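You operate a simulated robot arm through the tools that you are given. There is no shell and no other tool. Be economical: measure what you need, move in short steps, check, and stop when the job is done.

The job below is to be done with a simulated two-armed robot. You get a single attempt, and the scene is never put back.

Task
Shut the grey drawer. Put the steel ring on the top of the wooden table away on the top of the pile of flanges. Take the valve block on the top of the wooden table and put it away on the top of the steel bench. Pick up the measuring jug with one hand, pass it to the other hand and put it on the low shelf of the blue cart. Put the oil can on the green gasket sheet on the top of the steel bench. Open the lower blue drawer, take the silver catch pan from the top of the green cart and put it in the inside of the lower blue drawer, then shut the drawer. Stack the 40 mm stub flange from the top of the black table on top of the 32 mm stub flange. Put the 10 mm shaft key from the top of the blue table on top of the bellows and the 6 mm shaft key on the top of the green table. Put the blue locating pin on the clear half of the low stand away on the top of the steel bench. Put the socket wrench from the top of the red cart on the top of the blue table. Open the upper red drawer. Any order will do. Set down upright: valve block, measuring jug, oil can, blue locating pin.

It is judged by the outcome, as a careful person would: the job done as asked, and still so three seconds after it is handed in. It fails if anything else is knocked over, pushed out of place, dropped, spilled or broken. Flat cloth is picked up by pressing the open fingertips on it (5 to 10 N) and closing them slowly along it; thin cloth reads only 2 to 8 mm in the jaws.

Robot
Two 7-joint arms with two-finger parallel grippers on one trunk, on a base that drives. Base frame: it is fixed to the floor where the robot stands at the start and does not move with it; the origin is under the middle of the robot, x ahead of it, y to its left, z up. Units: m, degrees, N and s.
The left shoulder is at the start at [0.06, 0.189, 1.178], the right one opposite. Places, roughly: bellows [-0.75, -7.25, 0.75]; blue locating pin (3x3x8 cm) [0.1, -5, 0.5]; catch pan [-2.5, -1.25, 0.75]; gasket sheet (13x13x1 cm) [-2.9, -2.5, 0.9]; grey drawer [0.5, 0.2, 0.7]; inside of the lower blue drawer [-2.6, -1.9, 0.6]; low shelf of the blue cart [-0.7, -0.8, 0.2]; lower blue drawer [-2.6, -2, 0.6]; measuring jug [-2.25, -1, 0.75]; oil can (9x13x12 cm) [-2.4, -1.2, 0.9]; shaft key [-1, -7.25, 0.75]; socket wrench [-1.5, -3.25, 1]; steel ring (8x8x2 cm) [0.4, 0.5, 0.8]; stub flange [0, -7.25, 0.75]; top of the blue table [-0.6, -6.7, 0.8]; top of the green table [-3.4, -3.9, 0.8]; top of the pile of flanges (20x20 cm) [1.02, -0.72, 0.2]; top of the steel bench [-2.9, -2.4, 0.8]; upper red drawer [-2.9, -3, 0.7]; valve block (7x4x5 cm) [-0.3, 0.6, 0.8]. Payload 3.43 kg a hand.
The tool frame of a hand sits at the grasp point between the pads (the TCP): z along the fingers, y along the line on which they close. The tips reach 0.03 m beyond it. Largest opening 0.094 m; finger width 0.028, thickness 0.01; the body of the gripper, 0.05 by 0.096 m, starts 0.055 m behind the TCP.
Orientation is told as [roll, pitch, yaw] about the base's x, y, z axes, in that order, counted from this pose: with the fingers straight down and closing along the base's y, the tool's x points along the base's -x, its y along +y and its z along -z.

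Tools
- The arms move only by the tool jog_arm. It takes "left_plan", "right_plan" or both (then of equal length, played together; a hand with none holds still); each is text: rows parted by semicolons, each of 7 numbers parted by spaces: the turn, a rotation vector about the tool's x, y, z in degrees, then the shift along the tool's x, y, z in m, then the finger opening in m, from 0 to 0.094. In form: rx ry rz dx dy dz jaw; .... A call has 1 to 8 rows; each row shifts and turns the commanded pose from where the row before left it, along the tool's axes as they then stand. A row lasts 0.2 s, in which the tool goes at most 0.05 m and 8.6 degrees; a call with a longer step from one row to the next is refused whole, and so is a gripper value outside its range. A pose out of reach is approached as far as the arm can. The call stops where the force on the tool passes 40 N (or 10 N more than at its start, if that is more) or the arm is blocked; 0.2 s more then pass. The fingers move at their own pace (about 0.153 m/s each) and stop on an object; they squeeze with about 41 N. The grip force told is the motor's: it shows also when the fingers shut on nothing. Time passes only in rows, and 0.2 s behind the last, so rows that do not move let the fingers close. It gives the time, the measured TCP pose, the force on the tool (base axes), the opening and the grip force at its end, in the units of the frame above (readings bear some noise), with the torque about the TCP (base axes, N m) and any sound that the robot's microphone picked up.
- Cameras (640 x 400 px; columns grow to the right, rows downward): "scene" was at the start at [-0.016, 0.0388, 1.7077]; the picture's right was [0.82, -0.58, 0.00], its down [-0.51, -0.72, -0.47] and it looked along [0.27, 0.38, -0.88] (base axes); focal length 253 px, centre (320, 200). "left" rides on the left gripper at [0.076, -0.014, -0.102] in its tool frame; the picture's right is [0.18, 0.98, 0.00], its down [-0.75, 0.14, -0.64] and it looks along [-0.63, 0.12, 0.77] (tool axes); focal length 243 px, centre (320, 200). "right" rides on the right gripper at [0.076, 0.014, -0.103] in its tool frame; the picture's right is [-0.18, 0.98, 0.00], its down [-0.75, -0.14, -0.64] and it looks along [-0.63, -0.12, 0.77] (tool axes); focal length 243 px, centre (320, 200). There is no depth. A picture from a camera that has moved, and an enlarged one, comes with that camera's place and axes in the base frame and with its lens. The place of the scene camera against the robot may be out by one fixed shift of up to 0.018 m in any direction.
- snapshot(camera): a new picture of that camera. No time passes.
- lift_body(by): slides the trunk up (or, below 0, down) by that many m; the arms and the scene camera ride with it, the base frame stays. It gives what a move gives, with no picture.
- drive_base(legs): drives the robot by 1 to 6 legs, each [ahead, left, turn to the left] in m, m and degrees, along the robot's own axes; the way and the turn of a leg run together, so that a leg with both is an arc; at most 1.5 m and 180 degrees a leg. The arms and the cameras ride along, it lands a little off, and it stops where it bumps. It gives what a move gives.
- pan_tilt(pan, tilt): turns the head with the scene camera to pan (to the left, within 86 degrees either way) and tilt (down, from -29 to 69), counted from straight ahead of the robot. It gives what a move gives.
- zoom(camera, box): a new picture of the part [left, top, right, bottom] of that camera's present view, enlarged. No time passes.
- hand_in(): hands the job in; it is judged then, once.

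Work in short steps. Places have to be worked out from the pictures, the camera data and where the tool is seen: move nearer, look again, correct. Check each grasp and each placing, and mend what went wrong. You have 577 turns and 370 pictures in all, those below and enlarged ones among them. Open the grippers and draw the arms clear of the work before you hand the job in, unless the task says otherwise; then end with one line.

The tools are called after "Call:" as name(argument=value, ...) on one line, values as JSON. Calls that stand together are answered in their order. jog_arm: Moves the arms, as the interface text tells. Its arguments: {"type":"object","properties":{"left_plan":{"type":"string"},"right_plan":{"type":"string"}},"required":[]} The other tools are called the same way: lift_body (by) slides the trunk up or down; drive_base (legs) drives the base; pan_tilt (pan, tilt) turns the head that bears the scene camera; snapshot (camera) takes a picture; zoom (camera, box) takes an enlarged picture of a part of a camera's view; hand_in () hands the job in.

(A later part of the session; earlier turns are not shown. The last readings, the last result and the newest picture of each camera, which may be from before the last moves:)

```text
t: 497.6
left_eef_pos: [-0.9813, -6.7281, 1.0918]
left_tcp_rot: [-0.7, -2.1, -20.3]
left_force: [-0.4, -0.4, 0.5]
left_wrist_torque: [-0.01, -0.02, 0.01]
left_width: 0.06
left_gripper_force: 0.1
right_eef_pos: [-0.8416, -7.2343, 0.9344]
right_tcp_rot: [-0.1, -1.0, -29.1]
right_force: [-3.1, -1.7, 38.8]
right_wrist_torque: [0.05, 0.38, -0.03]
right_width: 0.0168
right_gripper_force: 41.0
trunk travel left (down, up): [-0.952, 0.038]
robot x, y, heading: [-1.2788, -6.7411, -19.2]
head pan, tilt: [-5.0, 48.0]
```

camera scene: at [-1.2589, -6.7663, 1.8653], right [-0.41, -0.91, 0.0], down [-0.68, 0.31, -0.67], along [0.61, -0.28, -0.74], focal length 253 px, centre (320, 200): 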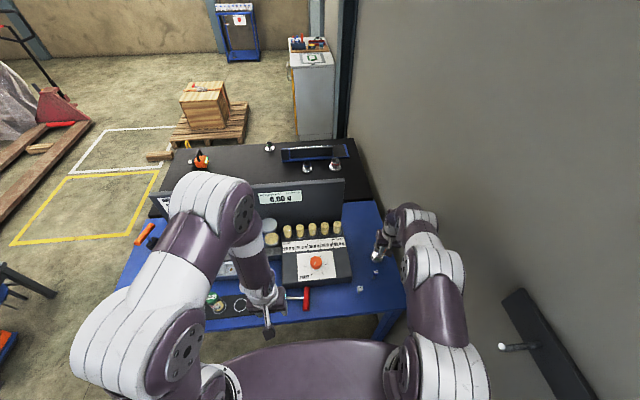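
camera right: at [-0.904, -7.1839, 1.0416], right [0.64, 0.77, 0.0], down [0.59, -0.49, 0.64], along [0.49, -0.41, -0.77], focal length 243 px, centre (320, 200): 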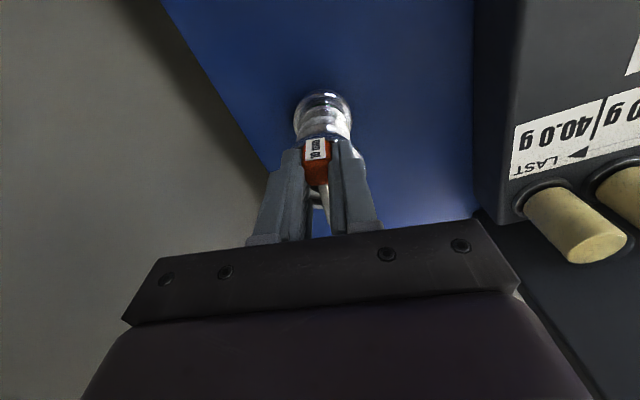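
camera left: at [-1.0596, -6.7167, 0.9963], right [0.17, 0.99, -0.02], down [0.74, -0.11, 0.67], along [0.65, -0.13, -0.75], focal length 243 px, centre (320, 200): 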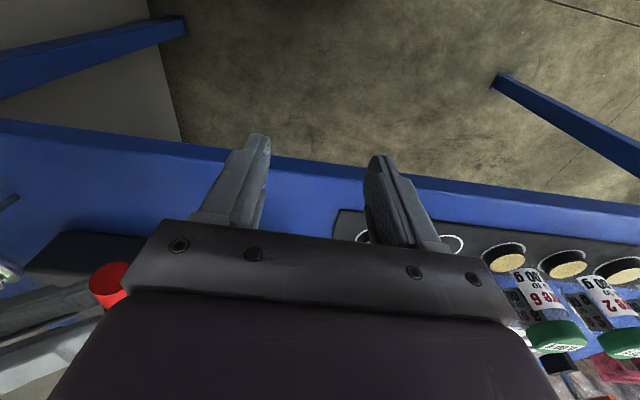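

Contact made. I relieve the pressure slightly, then open and lift.

Call:
lift_body(by=0.005)

Call:
jog_arm(right_plan="0 0 0 0 0 0 0.02; 0 0 0 0 0 0 0.03; 0 0 0 0 0 0 0.04; 0 0 0 0 0 0 0.04")

Call:
snapshot(camera="right")

```text
t: 498.1
left_eef_pos: [-0.9786, -6.7301, 1.0955]
left_tcp_rot: [-0.7, -2.0, -20.3]
left_force: [0.2, 0.1, 0.1]
left_wrist_torque: [-0.01, 0.0, 0.0]
left_width: 0.06
left_gripper_force: 0.1
right_eef_pos: [-0.8423, -7.234, 0.9344]
right_tcp_rot: [-0.1, -0.6, -29.1]
right_force: [0.7, -3.1, 17.2]
right_wrist_torque: [-0.29, -0.1, 0.02]
right_width: 0.0164
right_gripper_force: 41.0
trunk travel left (down, up): [-0.957, 0.033]
robot x, y, heading: [-1.2767, -6.738, -19.4]
head pan, tilt: [-5.0, 48.0]
```

```text
t: 499.1
left_eef_pos: [-0.9789, -6.7314, 1.0951]
left_tcp_rot: [-0.8, -1.9, -20.3]
left_force: [0.2, 0.6, 0.3]
left_wrist_torque: [0.01, 0.02, 0.02]
left_width: 0.0601
left_gripper_force: 0.0
right_eef_pos: [-0.8426, -7.2329, 0.9355]
right_tcp_rot: [0.0, -0.4, -29.2]
right_force: [-1.0, -0.3, 13.9]
right_wrist_torque: [0.01, 0.0, 0.0]
right_width: 0.0366
right_gripper_force: 0.1
trunk travel left (down, up): [-0.957, 0.033]
robot x, y, heading: [-1.2742, -6.7422, -19.3]
head pan, tilt: [-5.0, 48.0]
```

```text
133 pictures are left
camera right: at [-0.9039, -7.1842, 1.0374], right [0.64, 0.77, 0.0], down [0.59, -0.49, 0.65], along [0.5, -0.41, -0.76], focal length 243 px, centre (320, 200)
```

right: 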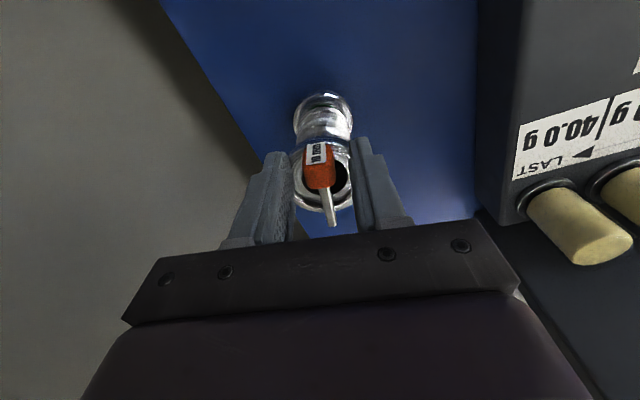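

The key rests across the flange. I lift the hand straight up with the trunk.

Call:
lift_body(by=0.03)

Call:
jog_arm(right_plan="0 0 0 0 0 -0.03 0.04; 0 0 0 0 0 -0.04 0.04; 0 0 0 0.03 0 -0.02 0.04; 0 0 0 0.04 0 0 0.04; 0 0 0 0.04 0 0 0.04")

Call:
snapshot(camera="right")

Call:
zoom(camera="scene", box=[340, 210, 420, 300])

```text
t: 499.8
left_eef_pos: [-0.9786, -6.7326, 1.1255]
left_tcp_rot: [-0.7, -2.0, -20.3]
left_force: [-0.8, 0.0, -0.3]
left_wrist_torque: [-0.03, 0.0, 0.02]
left_width: 0.0599
left_gripper_force: 0.0
right_eef_pos: [-0.8429, -7.235, 0.9649]
right_tcp_rot: [0.0, -0.3, -29.0]
right_force: [-0.3, -0.9, 0.6]
right_wrist_torque: [-0.01, 0.0, -0.01]
right_width: 0.0398
right_gripper_force: 0.1
trunk travel left (down, up): [-0.987, 0.003]
robot x, y, heading: [-1.2753, -6.7435, -19.2]
head pan, tilt: [-5.0, 48.0]
```

```text
t: 501.0
left_eef_pos: [-0.9788, -6.7313, 1.1248]
left_tcp_rot: [-0.8, -2.0, -20.2]
left_force: [-0.3, -0.2, 0.2]
left_wrist_torque: [0.01, 0.0, 0.0]
left_width: 0.06
left_gripper_force: 0.0
right_eef_pos: [-0.9395, -7.1819, 1.0547]
right_tcp_rot: [0.1, -0.6, -29.1]
right_force: [0.0, -0.7, -1.0]
right_wrist_torque: [0.03, 0.01, -0.02]
right_width: 0.0399
right_gripper_force: 0.2
trunk travel left (down, up): [-0.987, 0.003]
robot x, y, heading: [-1.278, -6.7393, -18.9]
head pan, tilt: [-5.0, 48.0]
```

```text
132 pictures are left
camera right: at [-1.0004, -7.1316, 1.1564], right [0.64, 0.77, 0.0], down [0.59, -0.49, 0.65], along [0.5, -0.41, -0.76], focal length 243 px, centre (320, 200)
```

right: 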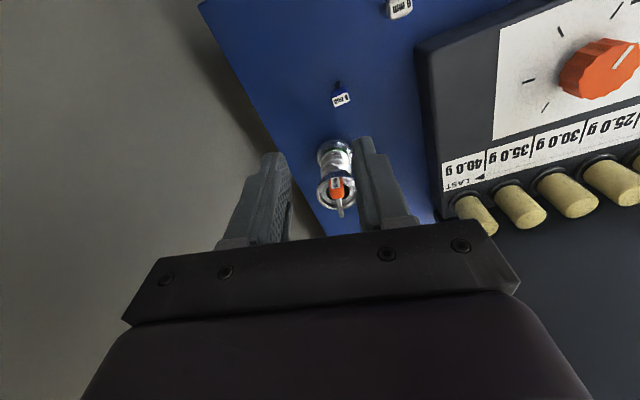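

```text
4.44 times, centred on (380, 255) of scene
camera zoom: at [-1.2568, -6.7668, 1.8628], right [-0.41, -0.91, 0.0], down [-0.68, 0.31, -0.67], along [0.61, -0.28, -0.74], focal length 1126 px, centre (53, -44)
```

zoom: 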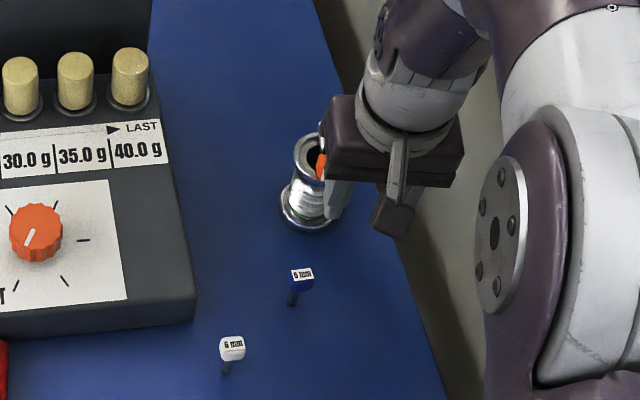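

The 10 mm key lies securely across the bellows. Next I take the 6 mm (white) key with the same hand.

Call:
jog_arm(right_plan="0 0 0 0.0176 0.03 0 0.05; 0 0 0 0.0176 0.03 0 0.05; 0 0 0 0.0176 0.03 0 0.05; 0 0 0 0 0 0 0.05")

Call:
lift_body(by=-0.12)

Call:
snapshot(camera="right")

```text
t: 502.0
left_eef_pos: [-0.9788, -6.7323, 1.1259]
left_tcp_rot: [-0.7, -1.9, -20.3]
left_force: [0.2, -0.5, -0.1]
left_wrist_torque: [0.0, 0.01, 0.02]
left_width: 0.0601
left_gripper_force: 0.1
right_eef_pos: [-0.9404, -7.0802, 1.0523]
right_tcp_rot: [0.0, -0.3, -29.1]
right_force: [-0.7, -1.7, -0.1]
right_wrist_torque: [0.01, 0.0, 0.0]
right_width: 0.0498
right_gripper_force: 0.0
trunk travel left (down, up): [-0.987, 0.003]
robot x, y, heading: [-1.2785, -6.74, -18.9]
head pan, tilt: [-5.0, 48.0]
```

```text
t: 503.5
left_eef_pos: [-0.9781, -6.7327, 1.0057]
left_tcp_rot: [-0.6, -1.9, -20.3]
left_force: [-0.1, -0.6, 0.4]
left_wrist_torque: [-0.01, 0.01, 0.03]
left_width: 0.0598
left_gripper_force: 0.1
right_eef_pos: [-0.9401, -7.0797, 0.9334]
right_tcp_rot: [0.0, -0.4, -29.1]
right_force: [-0.1, -0.8, -0.6]
right_wrist_torque: [0.02, 0.01, -0.02]
right_width: 0.0502
right_gripper_force: 0.1
trunk travel left (down, up): [-0.867, 0.123]
robot x, y, heading: [-1.2742, -6.7424, -19.2]
head pan, tilt: [-5.0, 48.0]
```

```text
130 pictures are left
camera right: at [-1.0011, -7.0289, 1.0359], right [0.64, 0.77, 0.0], down [0.59, -0.49, 0.65], along [0.5, -0.41, -0.76], focal length 243 px, centre (320, 200)
```

right: 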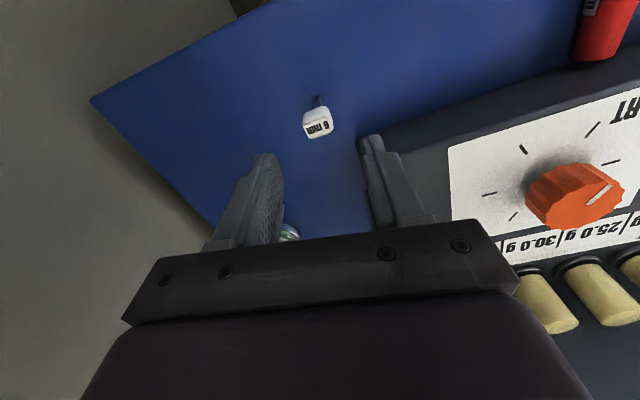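

Aligned over the 6 mm key; I narrow the jaws, descend and close.

Call:
jog_arm(right_plan="0 0 0 0 -0.001 0.03 0.038; 0 0 0 0 0 0.03 0.038; 0 0 0 0 0 0.013 0.038; 0 0 0 0 0 0 0; 0 0 0 0 0 0 0; 0 0 0 0 0 0 0")

Call:
lift_body(by=0.12)

Call:
snapshot(camera="right")

```text
t: 504.9
left_eef_pos: [-0.9786, -6.7328, 1.0053]
left_tcp_rot: [-0.7, -1.9, -20.4]
left_force: [-0.6, -0.2, -0.1]
left_wrist_torque: [-0.01, 0.0, 0.01]
left_width: 0.0602
left_gripper_force: 0.1
right_eef_pos: [-0.9412, -7.0798, 0.8593]
right_tcp_rot: [0.0, -0.4, -29.1]
right_force: [0.9, -1.3, 1.6]
right_wrist_torque: [0.0, 0.03, -0.03]
right_width: 0.0248
right_gripper_force: 40.9
trunk travel left (down, up): [-0.867, 0.123]
robot x, y, heading: [-1.2764, -6.7417, -19.3]
head pan, tilt: [-5.0, 48.0]
```

```text
t: 506.4
left_eef_pos: [-0.9774, -6.7317, 1.1241]
left_tcp_rot: [-0.7, -1.9, -20.3]
left_force: [-0.8, -0.5, 0.1]
left_wrist_torque: [-0.01, -0.03, -0.01]
left_width: 0.0602
left_gripper_force: 0.1
right_eef_pos: [-0.9419, -7.08, 0.9806]
right_tcp_rot: [0.0, -0.3, -29.1]
right_force: [-0.2, -0.6, 0.5]
right_wrist_torque: [-0.01, -0.03, -0.01]
right_width: 0.0253
right_gripper_force: 40.9
trunk travel left (down, up): [-0.987, 0.003]
robot x, y, heading: [-1.2794, -6.7412, -19.2]
head pan, tilt: [-5.0, 48.0]
```

```text
129 pictures are left
camera right: at [-1.0014, -7.0301, 1.0821], right [0.64, 0.77, 0.0], down [0.59, -0.49, 0.65], along [0.5, -0.41, -0.76], focal length 243 px, centre (320, 200)
```

right: 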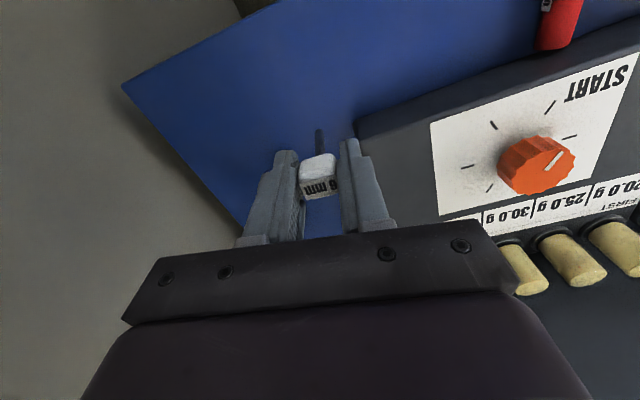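

6 mm key held. Now to the stub flanges on the black table beyond: I drive around the north end of the tables to the east side and turn to face it.

Call:
jog_arm(right_plan="0 0 0 0.02 0.03 -0.01 0; 0 0 0 0.02 0.03 -0.01 0; 0 0 0 0.02 0.03 -0.01 0")

Call:
drive_base(legs=[[-0.35, 0, 0], [0, 1.3, 0], [1.3, 0, 0], [1.0, 0, 0], [0, 0, 180]])

Call:
pan_tilt(pan=25, tilt=35)

Call:
snapshot(camera="scene")

```text
t: 507.2
left_eef_pos: [-0.978, -6.733, 1.1258]
left_tcp_rot: [-0.8, -1.9, -20.4]
left_force: [-0.1, -0.8, -0.2]
left_wrist_torque: [-0.04, 0.01, -0.01]
left_width: 0.0599
left_gripper_force: 0.0
right_eef_pos: [-0.95, -6.9711, 1.009]
right_tcp_rot: [-0.1, -0.3, -29.2]
right_force: [0.1, 0.3, 0.1]
right_wrist_torque: [-0.07, 0.0, 0.0]
right_width: 0.0249
right_gripper_force: 41.0
trunk travel left (down, up): [-0.987, 0.003]
robot x, y, heading: [-1.2772, -6.7398, -19.2]
head pan, tilt: [-5.0, 48.0]
```

```text
t: 533.8
left_eef_pos: [0.6924, -6.1722, 1.1255]
left_tcp_rot: [-0.8, -1.9, 158.6]
left_force: [0.1, 0.2, 0.3]
left_wrist_torque: [0.0, -0.01, 0.01]
left_width: 0.0601
left_gripper_force: 0.1
right_eef_pos: [0.6692, -5.9309, 1.0083]
right_tcp_rot: [0.0, -0.4, 149.8]
right_force: [-0.3, 0.2, 0.0]
right_wrist_torque: [0.0, 0.01, 0.02]
right_width: 0.0246
right_gripper_force: 40.9
trunk travel left (down, up): [-0.987, 0.003]
robot x, y, heading: [0.993, -6.1716, 159.8]
head pan, tilt: [-5.0, 48.0]
```

```text
t: 534.7
left_eef_pos: [0.6931, -6.1715, 1.1255]
left_tcp_rot: [-0.7, -1.9, 158.6]
left_force: [-0.2, -0.1, 0.1]
left_wrist_torque: [-0.01, 0.0, 0.04]
left_width: 0.06
left_gripper_force: 0.0
right_eef_pos: [0.6705, -5.9315, 1.009]
right_tcp_rot: [0.0, -0.5, 149.7]
right_force: [0.0, 0.5, 0.4]
right_wrist_torque: [0.02, 0.02, -0.03]
right_width: 0.0249
right_gripper_force: 40.4
trunk travel left (down, up): [-0.987, 0.003]
robot x, y, heading: [0.9884, -6.1671, 159.5]
head pan, tilt: [25.0, 35.0]
```

```text
128 pictures are left
camera scene: at [0.9673, -6.2103, 1.8817], right [-0.08, 1.0, 0.0], down [0.57, 0.05, -0.82], along [-0.82, -0.07, -0.57], focal length 253 px, centre (320, 200)
```

scene: 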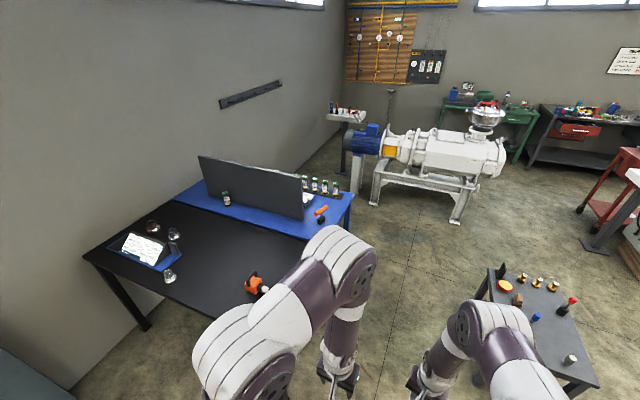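

Call:
zoom(camera="scene", box=[90, 170, 330, 330])

Call:
zoom(camera="scene", box=[470, 250, 610, 390])

```text
2.50 times, centred on (210, 250) of scene
camera zoom: at [0.9673, -6.2103, 1.8817], right [-0.08, 1.0, 0.0], down [0.57, 0.05, -0.82], along [-0.82, -0.07, -0.57], focal length 633 px, centre (595, 75)
```

zoom: 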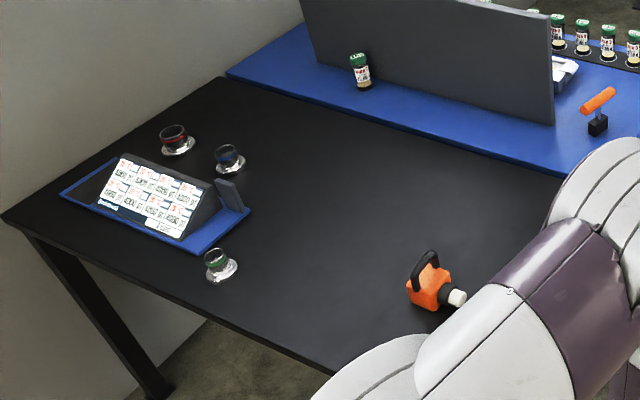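

```text
2.86 times, centred on (540, 320) of scene
camera zoom: at [0.9673, -6.2103, 1.8817], right [-0.08, 1.0, 0.0], down [0.57, 0.05, -0.82], along [-0.82, -0.07, -0.57], focal length 724 px, centre (-309, -143)
```

zoom: 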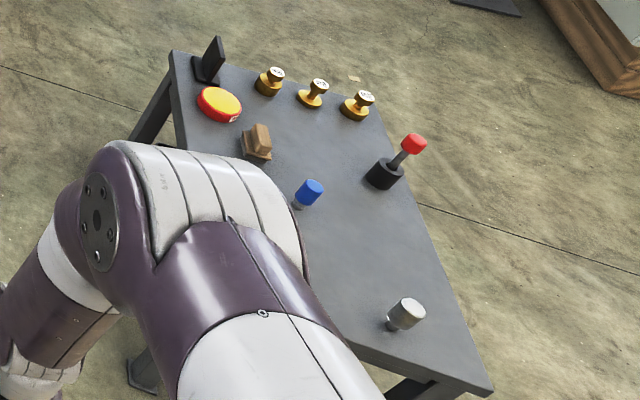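

Three stub flanges with coloured bands and a chart. I move closer to read which is 40 mm and which 32 mm.

Call:
drive_base(legs=[[-0.05, 0.85, 0]])

Call:
pan_tilt(pan=15, tilt=45)

Call:
snapshot(camera="scene")

```text
t: 539.2
left_eef_pos: [0.4484, -6.9824, 1.1246]
left_tcp_rot: [-0.7, -2.0, 158.8]
left_force: [0.3, -1.2, 0.3]
left_wrist_torque: [0.0, -0.02, -0.02]
left_width: 0.0602
left_gripper_force: 0.1
right_eef_pos: [0.4232, -6.7422, 1.0089]
right_tcp_rot: [0.1, -0.4, 150.1]
right_force: [0.1, 0.5, -0.6]
right_wrist_torque: [0.0, 0.02, -0.02]
right_width: 0.0247
right_gripper_force: 40.8
trunk travel left (down, up): [-0.987, 0.003]
robot x, y, heading: [0.7474, -6.9772, 160.0]
head pan, tilt: [25.0, 35.0]
```

```text
t: 540.0
left_eef_pos: [0.4484, -6.9828, 1.1254]
left_tcp_rot: [-0.7, -1.9, 158.9]
left_force: [0.2, 0.6, -0.7]
left_wrist_torque: [0.02, 0.04, 0.0]
left_width: 0.0599
left_gripper_force: 0.1
right_eef_pos: [0.4217, -6.743, 1.0084]
right_tcp_rot: [0.0, -0.4, 150.2]
right_force: [0.1, -1.6, 0.0]
right_wrist_torque: [-0.03, 0.01, 0.0]
right_width: 0.0247
right_gripper_force: 41.7
trunk travel left (down, up): [-0.987, 0.003]
robot x, y, heading: [0.7476, -6.9781, 160.0]
head pan, tilt: [15.0, 45.0]
```

```text
125 pictures are left
camera scene: at [0.7293, -7.0055, 1.867], right [0.09, 1.0, 0.0], down [0.7, -0.06, -0.71], along [-0.7, 0.06, -0.71], focal length 253 px, centre (320, 200)
```

scene: 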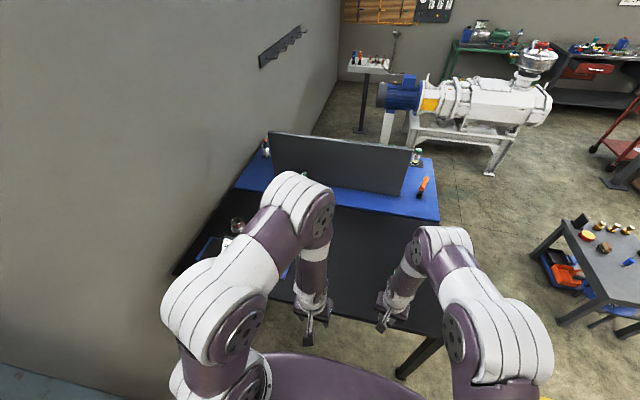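

Call:
snapshot(camera="left")

```text
124 pictures are left
camera left: at [0.5261, -7.0007, 1.2247], right [-0.18, -0.98, -0.02], down [-0.74, 0.12, 0.67], along [-0.65, 0.14, -0.75], focal length 243 px, centre (320, 200)
```

left: 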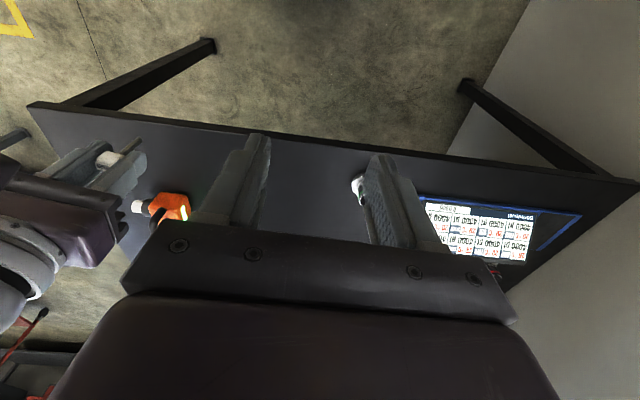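

Call:
drive_base(legs=[[0, 0.17, 0]])

Call:
snapshot(camera="left")

Call:
zoom(camera="left", box=[300, 150, 480, 260])

```text
t: 541.4
left_eef_pos: [0.3904, -7.1398, 1.1255]
left_tcp_rot: [-0.6, -1.8, 158.9]
left_force: [-0.3, 0.4, -0.7]
left_wrist_torque: [0.01, 0.02, 0.01]
left_width: 0.0601
left_gripper_force: 0.0
right_eef_pos: [0.3655, -6.8987, 1.0078]
right_tcp_rot: [0.2, -0.3, 150.1]
right_force: [-0.2, 0.1, -0.3]
right_wrist_torque: [-0.02, 0.01, -0.04]
right_width: 0.0247
right_gripper_force: 41.4
trunk travel left (down, up): [-0.987, 0.003]
robot x, y, heading: [0.6887, -7.1377, 159.8]
head pan, tilt: [15.0, 45.0]
```

```text
123 pictures are left
camera left: at [0.4694, -7.1557, 1.225], right [-0.18, -0.98, -0.02], down [-0.74, 0.13, 0.67], along [-0.65, 0.13, -0.75], focal length 243 px, centre (320, 200)
```

left: 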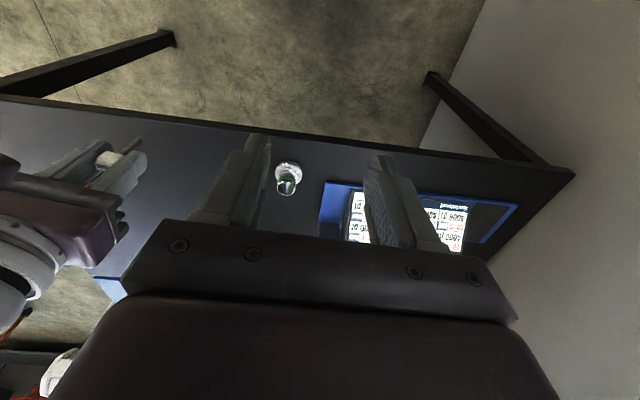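

```text
3.56 times, centred on (390, 205) of left
camera zoom: at [0.4694, -7.1557, 1.225], right [-0.18, -0.98, -0.02], down [-0.74, 0.13, 0.67], along [-0.65, 0.13, -0.75], focal length 863 px, centre (71, 182)
```

zoom: 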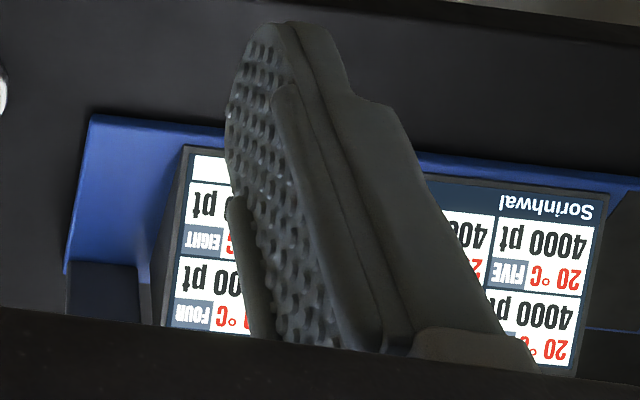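

Call:
zoom(camera="left", box=[255, 145, 325, 215])

Call:
pan_tilt(pan=-5, tilt=50)

Call:
snapshot(camera="scene")

```text
5.71 times, centred on (290, 180) of left
camera zoom: at [0.4694, -7.1557, 1.225], right [-0.18, -0.98, -0.02], down [-0.74, 0.13, 0.67], along [-0.65, 0.13, -0.75], focal length 1386 px, centre (491, 314)
```

zoom: 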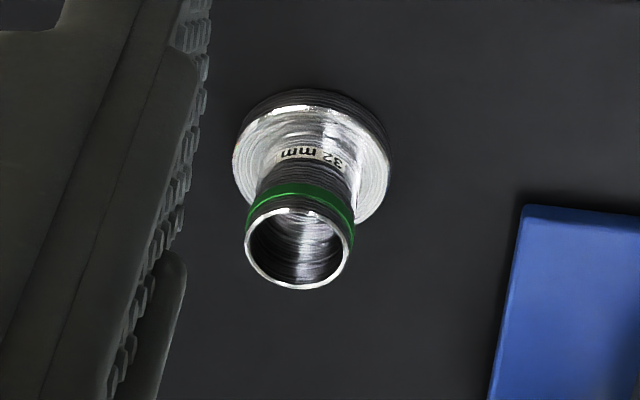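

```text
t: 542.2
left_eef_pos: [0.3896, -7.1417, 1.1241]
left_tcp_rot: [-0.8, -2.0, 158.8]
left_force: [-0.2, 0.0, 0.3]
left_wrist_torque: [0.01, 0.0, -0.02]
left_width: 0.0601
left_gripper_force: 0.1
right_eef_pos: [0.3659, -6.9016, 1.0093]
right_tcp_rot: [-0.1, -0.4, 150.1]
right_force: [0.2, -1.0, 0.0]
right_wrist_torque: [0.02, -0.01, 0.02]
right_width: 0.025
right_gripper_force: 41.0
trunk travel left (down, up): [-0.987, 0.003]
robot x, y, heading: [0.6916, -7.1369, 159.9]
head pan, tilt: [-5.0, 50.0]
```

```text
120 pictures are left
camera scene: at [0.6823, -7.1394, 1.8601], right [0.42, 0.91, 0.0], down [0.69, -0.32, -0.64], along [-0.58, 0.27, -0.77], focal length 253 px, centre (320, 200)
```

scene: 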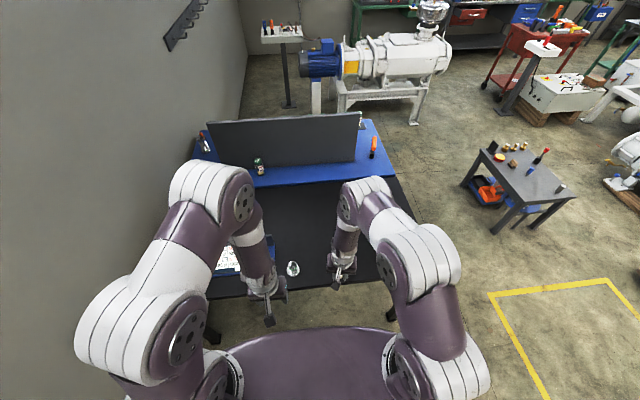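

Green-banded one is 32 mm. I drive 0.2 m forward (base under the table) to see the red- and blue-banded ones with the left camera.

Call:
drive_base(legs=[[0.2, 0, 0]])

Call:
snapshot(camera="left")

Call:
snapshot(camera="scene")

```text
t: 543.8
left_eef_pos: [0.2065, -7.0736, 1.1267]
left_tcp_rot: [-0.7, -2.1, 158.9]
left_force: [0.4, -1.0, -1.1]
left_wrist_torque: [0.02, 0.03, -0.05]
left_width: 0.0601
left_gripper_force: 0.1
right_eef_pos: [0.1813, -6.8335, 1.0104]
right_tcp_rot: [0.0, -0.5, 150.2]
right_force: [0.1, -0.9, -0.3]
right_wrist_torque: [0.03, 0.03, 0.01]
right_width: 0.0249
right_gripper_force: 41.6
trunk travel left (down, up): [-0.987, 0.003]
robot x, y, heading: [0.5005, -7.0679, 159.9]
head pan, tilt: [-5.0, 50.0]
```

```text
119 pictures are left
camera left: at [0.2855, -7.0918, 1.2254], right [-0.18, -0.98, -0.02], down [-0.73, 0.12, 0.67], along [-0.65, 0.14, -0.74], focal length 243 px, centre (320, 200)
```

left: 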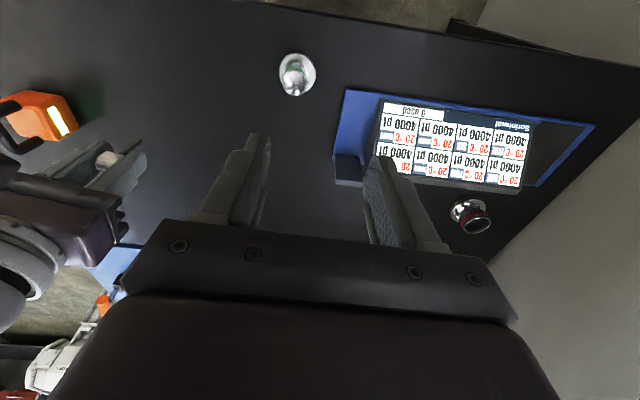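

```text
118 pictures are left
camera scene: at [0.5016, -7.0714, 1.8601], right [0.42, 0.91, 0.0], down [0.69, -0.32, -0.64], along [-0.58, 0.27, -0.76], focal length 253 px, centre (320, 200)
```

scene: 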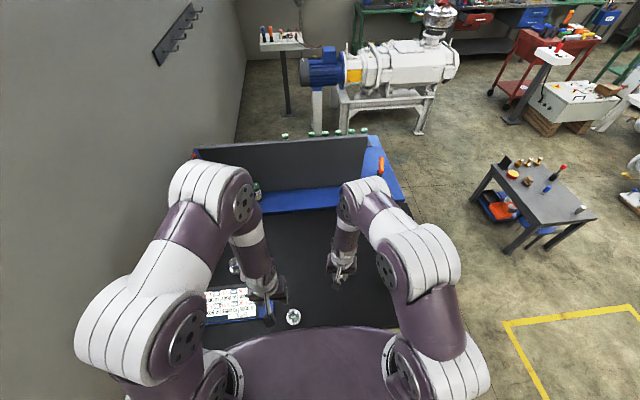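

Call:
zoom(camera="left", box=[430, 180, 510, 250])

Call:
zoom(camera="scene", box=[190, 240, 310, 330])

```text
5.71 times, centred on (470, 215) of left
camera zoom: at [0.2855, -7.0918, 1.2254], right [-0.18, -0.98, -0.02], down [-0.73, 0.12, 0.67], along [-0.65, 0.14, -0.74], focal length 1386 px, centre (-537, 114)
```

zoom: 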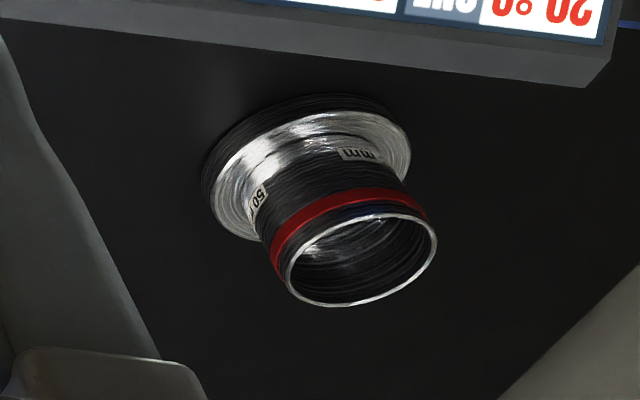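

```text
4.44 times, centred on (250, 285) of scene
camera zoom: at [0.5016, -7.0714, 1.8601], right [0.42, 0.91, 0.0], down [0.69, -0.32, -0.64], along [-0.58, 0.27, -0.76], focal length 1126 px, centre (631, -178)
```

zoom: 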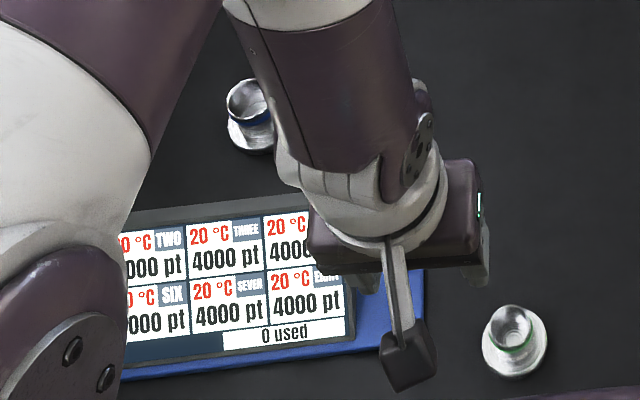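

Red is 50 mm, so the blue-banded one is the 40 mm (≈(-0.12,-7.20)). I move the left hand toward it.

Call:
jog_arm(left_plan="-0.7 2 0 -0.03 0.04 0 0.07; 0 0 0 -0.03 0.04 0 0.07; 0 0 0 -0.03 0.04 0 0.07; 0 0 0 -0.03 0.04 0 0.07; 0 0 0 0 0 0 0.07")

Call:
snapshot(camera="left")

```text
t: 545.0
left_eef_pos: [0.0363, -7.1796, 1.1269]
left_tcp_rot: [0.0, 0.1, 159.0]
left_force: [0.6, -0.3, -0.1]
left_wrist_torque: [-0.02, -0.01, 0.01]
left_width: 0.07
left_gripper_force: 0.1
right_eef_pos: [0.1795, -6.8335, 1.0092]
right_tcp_rot: [0.0, -0.3, 150.3]
right_force: [-0.2, -0.7, 0.2]
right_wrist_torque: [0.01, 0.02, 0.04]
right_width: 0.025
right_gripper_force: 41.3
trunk travel left (down, up): [-0.987, 0.003]
robot x, y, heading: [0.5037, -7.0667, 159.9]
head pan, tilt: [-5.0, 50.0]
```

```text
115 pictures are left
camera left: at [0.1111, -7.1953, 1.2282], right [-0.18, -0.98, 0.0], down [-0.76, 0.14, 0.64], along [-0.63, 0.12, -0.77], focal length 243 px, centre (320, 200)
```

left: 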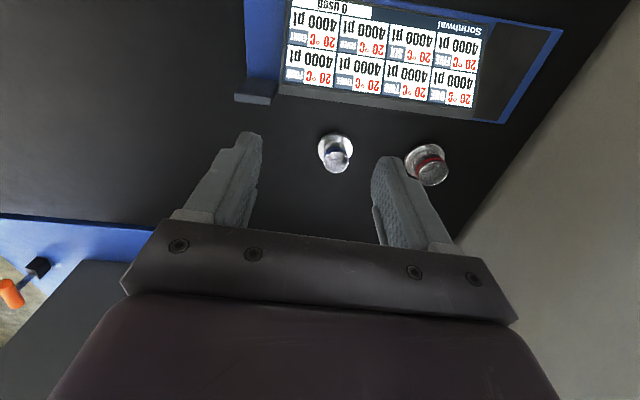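

I raise and pull back the right hand (with the key), then lower the trunk for a closer triangulation.

Call:
jog_arm(right_plan="0 0 0 0.03 0 -0.035 0; 0 0 0 0.03 0 -0.035 0; 0 0 0 0.03 0 -0.035 0; 0 0 0 0 0 -0.03 0")

Call:
lift_body(by=-0.12)

Call:
snapshot(camera="left")

```text
t: 546.0
left_eef_pos: [0.0348, -7.1809, 1.1257]
left_tcp_rot: [0.0, 0.1, 159.0]
left_force: [0.1, 1.0, -0.1]
left_wrist_torque: [0.02, 0.0, 0.0]
left_width: 0.0701
left_gripper_force: 0.1
right_eef_pos: [0.2591, -6.8787, 1.1438]
right_tcp_rot: [0.0, -0.3, 150.2]
right_force: [-0.9, 0.0, -1.1]
right_wrist_torque: [-0.01, 0.02, 0.0]
right_width: 0.0247
right_gripper_force: 40.5
trunk travel left (down, up): [-0.987, 0.003]
robot x, y, heading: [0.5023, -7.0669, 160.0]
head pan, tilt: [-5.0, 50.0]
```

```text
t: 547.5
left_eef_pos: [0.0357, -7.1803, 1.006]
left_tcp_rot: [0.0, 0.1, 159.0]
left_force: [0.8, 0.4, -0.1]
left_wrist_torque: [-0.02, -0.02, -0.05]
left_width: 0.07
left_gripper_force: 0.1
right_eef_pos: [0.2592, -6.8783, 1.0245]
right_tcp_rot: [0.1, -0.3, 150.2]
right_force: [0.7, 0.2, -0.4]
right_wrist_torque: [0.0, 0.0, -0.01]
right_width: 0.025
right_gripper_force: 40.9
trunk travel left (down, up): [-0.867, 0.123]
robot x, y, heading: [0.5048, -7.0663, 160.2]
head pan, tilt: [-5.0, 50.0]
```

```text
114 pictures are left
camera left: at [0.1107, -7.1951, 1.1081], right [-0.18, -0.98, 0.0], down [-0.75, 0.14, 0.64], along [-0.63, 0.12, -0.77], focal length 243 px, centre (320, 200)
```

left: 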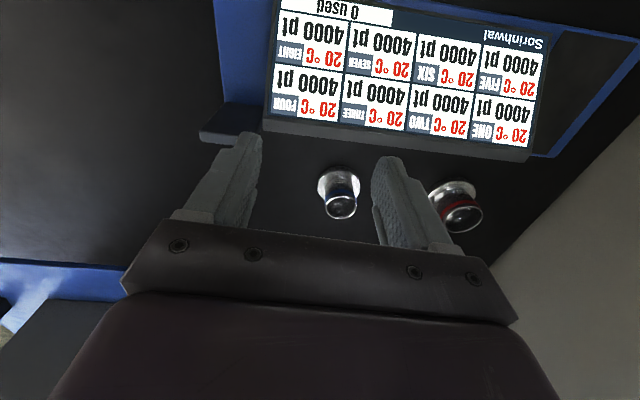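

40 mm stub: tube top ≈(-0.112,-7.182,0.858). I move over it, descend partly and verify.

Call:
jog_arm(left_plan="0 0 0 -0.0345 0.0138 0 0.07; 0 0 0 -0.0345 0.0138 0 0.07; 0 0 0 -0.0345 0.0138 0 0.07; 0 0 0 -0.0345 0.0138 0 0.07; 0 0 0 0 0 0.03 0.07; 0 0 0 0 0 0.03 0.07; 0 0 0 0 0 0 0.07")

Call:
snapshot(camera="left")

```text
t: 549.1
left_eef_pos: [-0.112, -7.1796, 0.9484]
left_tcp_rot: [-0.1, 0.1, 158.8]
left_force: [-0.3, 0.0, -0.1]
left_wrist_torque: [-0.03, -0.01, 0.01]
left_width: 0.0698
left_gripper_force: 0.1
right_eef_pos: [0.2582, -6.8775, 1.0242]
right_tcp_rot: [0.0, -0.3, 150.2]
right_force: [-0.2, -0.3, 0.4]
right_wrist_torque: [0.02, 0.02, -0.01]
right_width: 0.0245
right_gripper_force: 41.6
trunk travel left (down, up): [-0.867, 0.123]
robot x, y, heading: [0.5021, -7.0682, 159.8]
head pan, tilt: [-5.0, 50.0]
```

```text
113 pictures are left
camera left: at [-0.0377, -7.1951, 1.0491], right [-0.18, -0.98, 0.0], down [-0.75, 0.14, 0.64], along [-0.63, 0.12, -0.77], focal length 243 px, centre (320, 200)
```

left: 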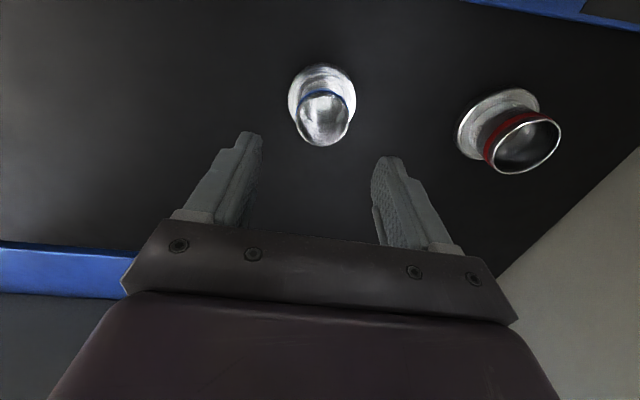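

Call:
zoom(camera="left", box=[275, 50, 375, 160])

Call:
jog_arm(left_plan="0 0 0 0 0.0045 0.03 0.07; 0 0 0 0 0 0.03 0.07; 0 0 0 0 0 0.024 0.07; 0 0 0 0 0 0 0.07")

Call:
snapshot(camera="left")

```text
3.64 times, centred on (325, 105) of left
camera zoom: at [-0.0377, -7.1951, 1.0491], right [-0.18, -0.98, 0.0], down [-0.75, 0.14, 0.64], along [-0.63, 0.12, -0.77], focal length 882 px, centre (302, 546)
```

zoom: 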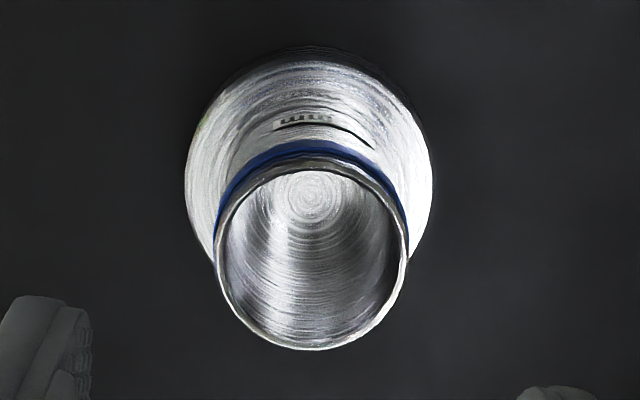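

```text
t: 550.1
left_eef_pos: [-0.1127, -7.1866, 0.8612]
left_tcp_rot: [0.0, 0.0, 158.9]
left_force: [0.5, 0.9, 0.6]
left_wrist_torque: [-0.01, -0.01, 0.02]
left_width: 0.07
left_gripper_force: 0.1
right_eef_pos: [0.2585, -6.8774, 1.0245]
right_tcp_rot: [0.1, -0.3, 150.2]
right_force: [-1.0, 0.7, -0.9]
right_wrist_torque: [0.01, -0.04, 0.02]
right_width: 0.0249
right_gripper_force: 41.1
trunk travel left (down, up): [-0.867, 0.123]
robot x, y, heading: [0.507, -7.0675, 159.8]
head pan, tilt: [-5.0, 50.0]
```

```text
111 pictures are left
camera left: at [-0.0382, -7.2021, 0.9639], right [-0.18, -0.98, 0.0], down [-0.76, 0.14, 0.64], along [-0.63, 0.12, -0.77], focal length 243 px, centre (320, 200)
```

left: 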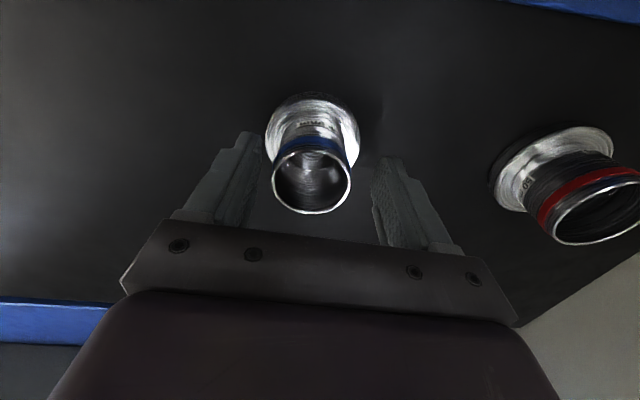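

Its base is closed, so it will sit flat. The tube is between the fingers; I close and lift.

Call:
jog_arm(left_plan="0 0 0 0 0 0 0.02; 0 0 0 0 0 0 0.02; 0 0 0 0 0 0 0.02; 0 0 0 0 0 0 0.02")

Call:
lift_body(by=0.12)

Call:
snapshot(camera="left")

```text
t: 551.1
left_eef_pos: [-0.1141, -7.1867, 0.8613]
left_tcp_rot: [0.1, 0.2, 158.9]
left_force: [-0.2, 1.0, 1.8]
left_wrist_torque: [-0.08, 0.01, 0.0]
left_width: 0.0427
left_gripper_force: 40.9
right_eef_pos: [0.2573, -6.8777, 1.0228]
right_tcp_rot: [0.0, -0.4, 150.2]
right_force: [-0.1, 0.2, -1.1]
right_wrist_torque: [0.01, -0.02, 0.0]
right_width: 0.0247
right_gripper_force: 40.6
trunk travel left (down, up): [-0.867, 0.123]
robot x, y, heading: [0.5037, -7.065, 159.8]
head pan, tilt: [-5.0, 50.0]
```

```text
t: 552.6
left_eef_pos: [-0.1135, -7.1871, 0.981]
left_tcp_rot: [-0.1, 0.1, 158.9]
left_force: [0.0, 1.1, -2.3]
left_wrist_torque: [0.01, 0.01, 0.0]
left_width: 0.043
left_gripper_force: 40.6
right_eef_pos: [0.2583, -6.8769, 1.1435]
right_tcp_rot: [0.1, -0.3, 150.2]
right_force: [-0.2, -0.5, -0.2]
right_wrist_torque: [0.03, 0.01, 0.01]
right_width: 0.0245
right_gripper_force: 40.9
trunk travel left (down, up): [-0.987, 0.003]
robot x, y, heading: [0.5033, -7.0693, 159.7]
head pan, tilt: [-5.0, 50.0]
```

```text
110 pictures are left
camera left: at [-0.0385, -7.2021, 1.0839], right [-0.18, -0.98, 0.0], down [-0.76, 0.14, 0.64], along [-0.63, 0.12, -0.77], focal length 243 px, centre (320, 200)
```

left: 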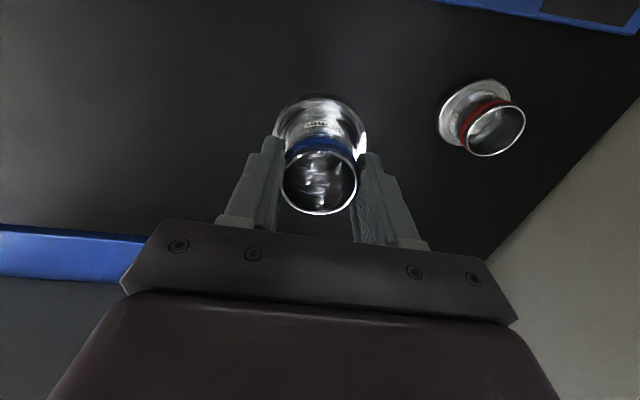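

40 mm stub held. The 32 mm stub is at ≈(0.188,-7.028), top ≈0.85. I back up 0.15 m and bring the left hand over it.

Call:
drive_base(legs=[[-0.15, 0, 0]])

Call:
jog_arm(left_plan="0 0 0 0.008 -0.035 0 0.02; 0 0 0 0.008 -0.035 0 0.02; 0 0 0 0.008 -0.035 0 0.02; 0 0 0 0.008 -0.035 0 0.02; 0 0 0 0.008 -0.035 0 0.02; 0 0 0 0 -0.02 0 0.02; 0 0 0 0 0 0 0.02")

Call:
snapshot(camera="left")

Call:
zoom(camera="scene", box=[220, 200, 400, 340])

```text
t: 554.0
left_eef_pos: [0.0253, -7.2397, 0.9805]
left_tcp_rot: [-0.1, 0.3, 159.0]
left_force: [-0.4, 0.1, -2.3]
left_wrist_torque: [0.01, -0.01, -0.02]
left_width: 0.0434
left_gripper_force: 40.9
right_eef_pos: [0.3964, -6.9292, 1.143]
right_tcp_rot: [0.1, -0.2, 150.3]
right_force: [0.1, 0.8, -0.3]
right_wrist_torque: [-0.01, -0.04, 0.03]
right_width: 0.0247
right_gripper_force: 41.3
trunk travel left (down, up): [-0.987, 0.003]
robot x, y, heading: [0.646, -7.1151, 160.0]
head pan, tilt: [-5.0, 50.0]
```

```text
t: 555.6
left_eef_pos: [0.1346, -7.0725, 0.9831]
left_tcp_rot: [0.0, 0.1, 159.0]
left_force: [0.4, -0.9, -1.8]
left_wrist_torque: [0.02, -0.01, 0.01]
left_width: 0.043
left_gripper_force: 40.7
right_eef_pos: [0.3987, -6.9294, 1.144]
right_tcp_rot: [0.0, -0.3, 150.2]
right_force: [-0.6, -0.3, -0.1]
right_wrist_torque: [0.0, 0.0, -0.01]
right_width: 0.0249
right_gripper_force: 41.1
trunk travel left (down, up): [-0.987, 0.003]
robot x, y, heading: [0.6454, -7.1187, 160.2]
head pan, tilt: [-5.0, 50.0]
```

```text
109 pictures are left
camera left: at [0.2087, -7.0866, 1.0854], right [-0.18, -0.98, 0.0], down [-0.76, 0.14, 0.64], along [-0.63, 0.12, -0.77], focal length 243 px, centre (320, 200)
```

left: 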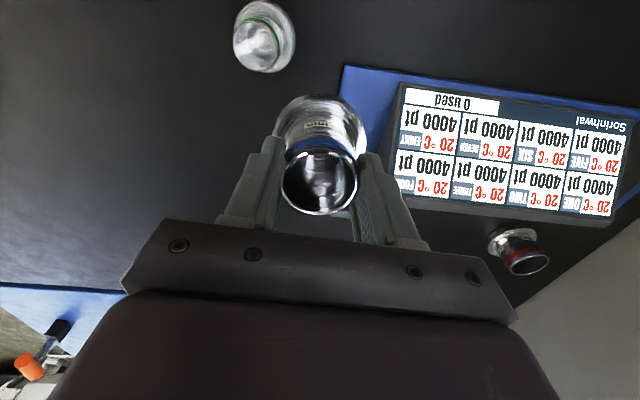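

```text
2.86 times, centred on (310, 270) of scene
camera zoom: at [0.6375, -7.1218, 1.86], right [0.42, 0.91, 0.0], down [0.69, -0.32, -0.64], along [-0.58, 0.27, -0.77], focal length 724 px, centre (349, 0)
```

zoom: 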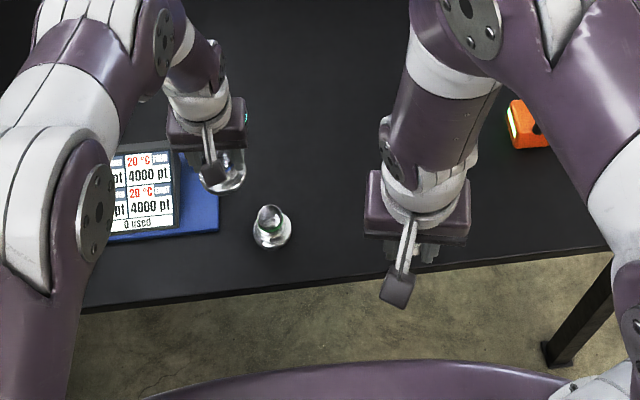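

Call:
jog_arm(left_plan="0 0 0 0.015 -0.03 0 0.02; 0 0 0 0.015 -0.03 0 0.02; 0 0 0 0 0 0.03 0.02; 0 0 0 0 0 0 0.02")

Call:
snapshot(camera="left")

Call:
zoom(camera="scene", box=[260, 220, 340, 310])

```text
t: 556.6
left_eef_pos: [0.184, -7.0276, 0.9524]
left_tcp_rot: [0.0, 0.1, 159.1]
left_force: [0.1, -0.4, -2.2]
left_wrist_torque: [0.01, 0.01, -0.02]
left_width: 0.0431
left_gripper_force: 41.5
right_eef_pos: [0.3986, -6.9294, 1.1434]
right_tcp_rot: [0.0, -0.3, 150.3]
right_force: [0.1, -0.1, -0.8]
right_wrist_torque: [-0.03, -0.01, 0.01]
right_width: 0.0249
right_gripper_force: 41.5
trunk travel left (down, up): [-0.987, 0.003]
robot x, y, heading: [0.6446, -7.1195, 160.0]
head pan, tilt: [-5.0, 50.0]
```

```text
107 pictures are left
camera left: at [0.2596, -7.0422, 1.0541], right [-0.18, -0.98, 0.0], down [-0.76, 0.14, 0.64], along [-0.63, 0.12, -0.77], focal length 243 px, centre (320, 200)
```

left: 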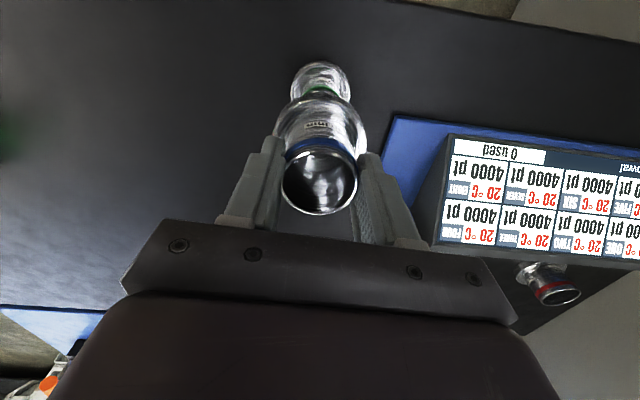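

```text
4.44 times, centred on (300, 265) of scene
camera zoom: at [0.6379, -7.1213, 1.86], right [0.42, 0.91, 0.0], down [0.69, -0.32, -0.64], along [-0.58, 0.27, -0.77], focal length 1126 px, centre (409, -89)
```

zoom: 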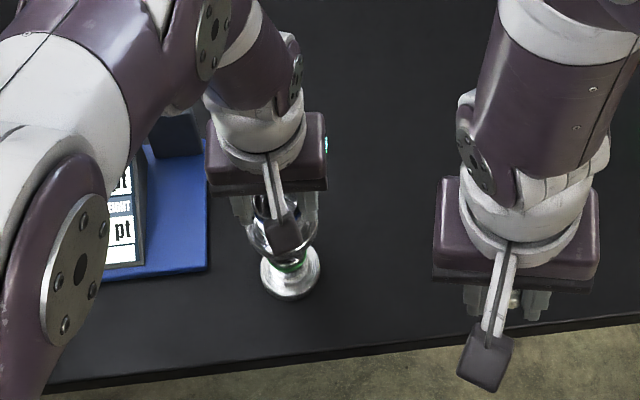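

Axes agree within ~2 mm. I lower until contact.

Call:
jog_arm(left_plan="0 0 0 0.002 0 0.02 0.02; 0 0 0 0 0 0.01 0.02; 0 0 0 0 0 0.004 0.02; 0 0 0 0 0 0.003 0.02; 0 0 0 0 0 0.003 0.02; 0 0 0 0 0 0.003 0.02; 0 0 0 0 0 0.003 0.02")

Call:
zoom(camera="scene", box=[260, 220, 340, 310])

```text
t: 558.2
left_eef_pos: [0.1878, -7.0268, 0.9096]
left_tcp_rot: [0.0, -0.4, 159.1]
left_force: [-1.9, -7.4, 41.6]
left_wrist_torque: [-0.56, 0.12, 0.01]
left_width: 0.0432
left_gripper_force: 41.2
right_eef_pos: [0.4013, -6.9322, 1.1458]
right_tcp_rot: [0.1, -0.5, 150.2]
right_force: [-0.8, 0.1, -1.2]
right_wrist_torque: [0.0, -0.02, 0.01]
right_width: 0.0248
right_gripper_force: 41.1
trunk travel left (down, up): [-0.987, 0.003]
robot x, y, heading: [0.645, -7.1191, 160.1]
head pan, tilt: [-5.0, 50.0]
```

```text
4.44 times, centred on (300, 265) of scene
camera zoom: at [0.6431, -7.1236, 1.8608], right [0.42, 0.91, 0.0], down [0.69, -0.32, -0.65], along [-0.58, 0.27, -0.76], focal length 1126 px, centre (409, -89)
```

zoom: 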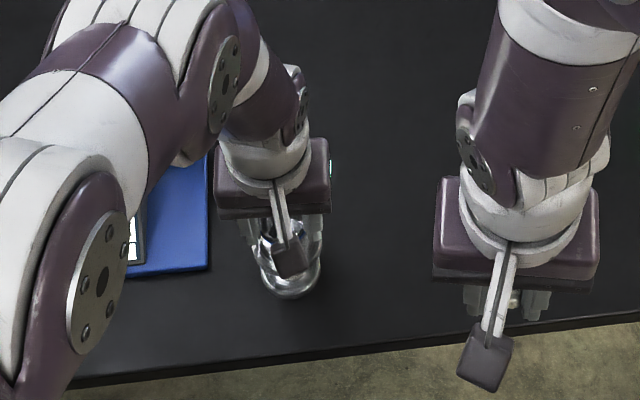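

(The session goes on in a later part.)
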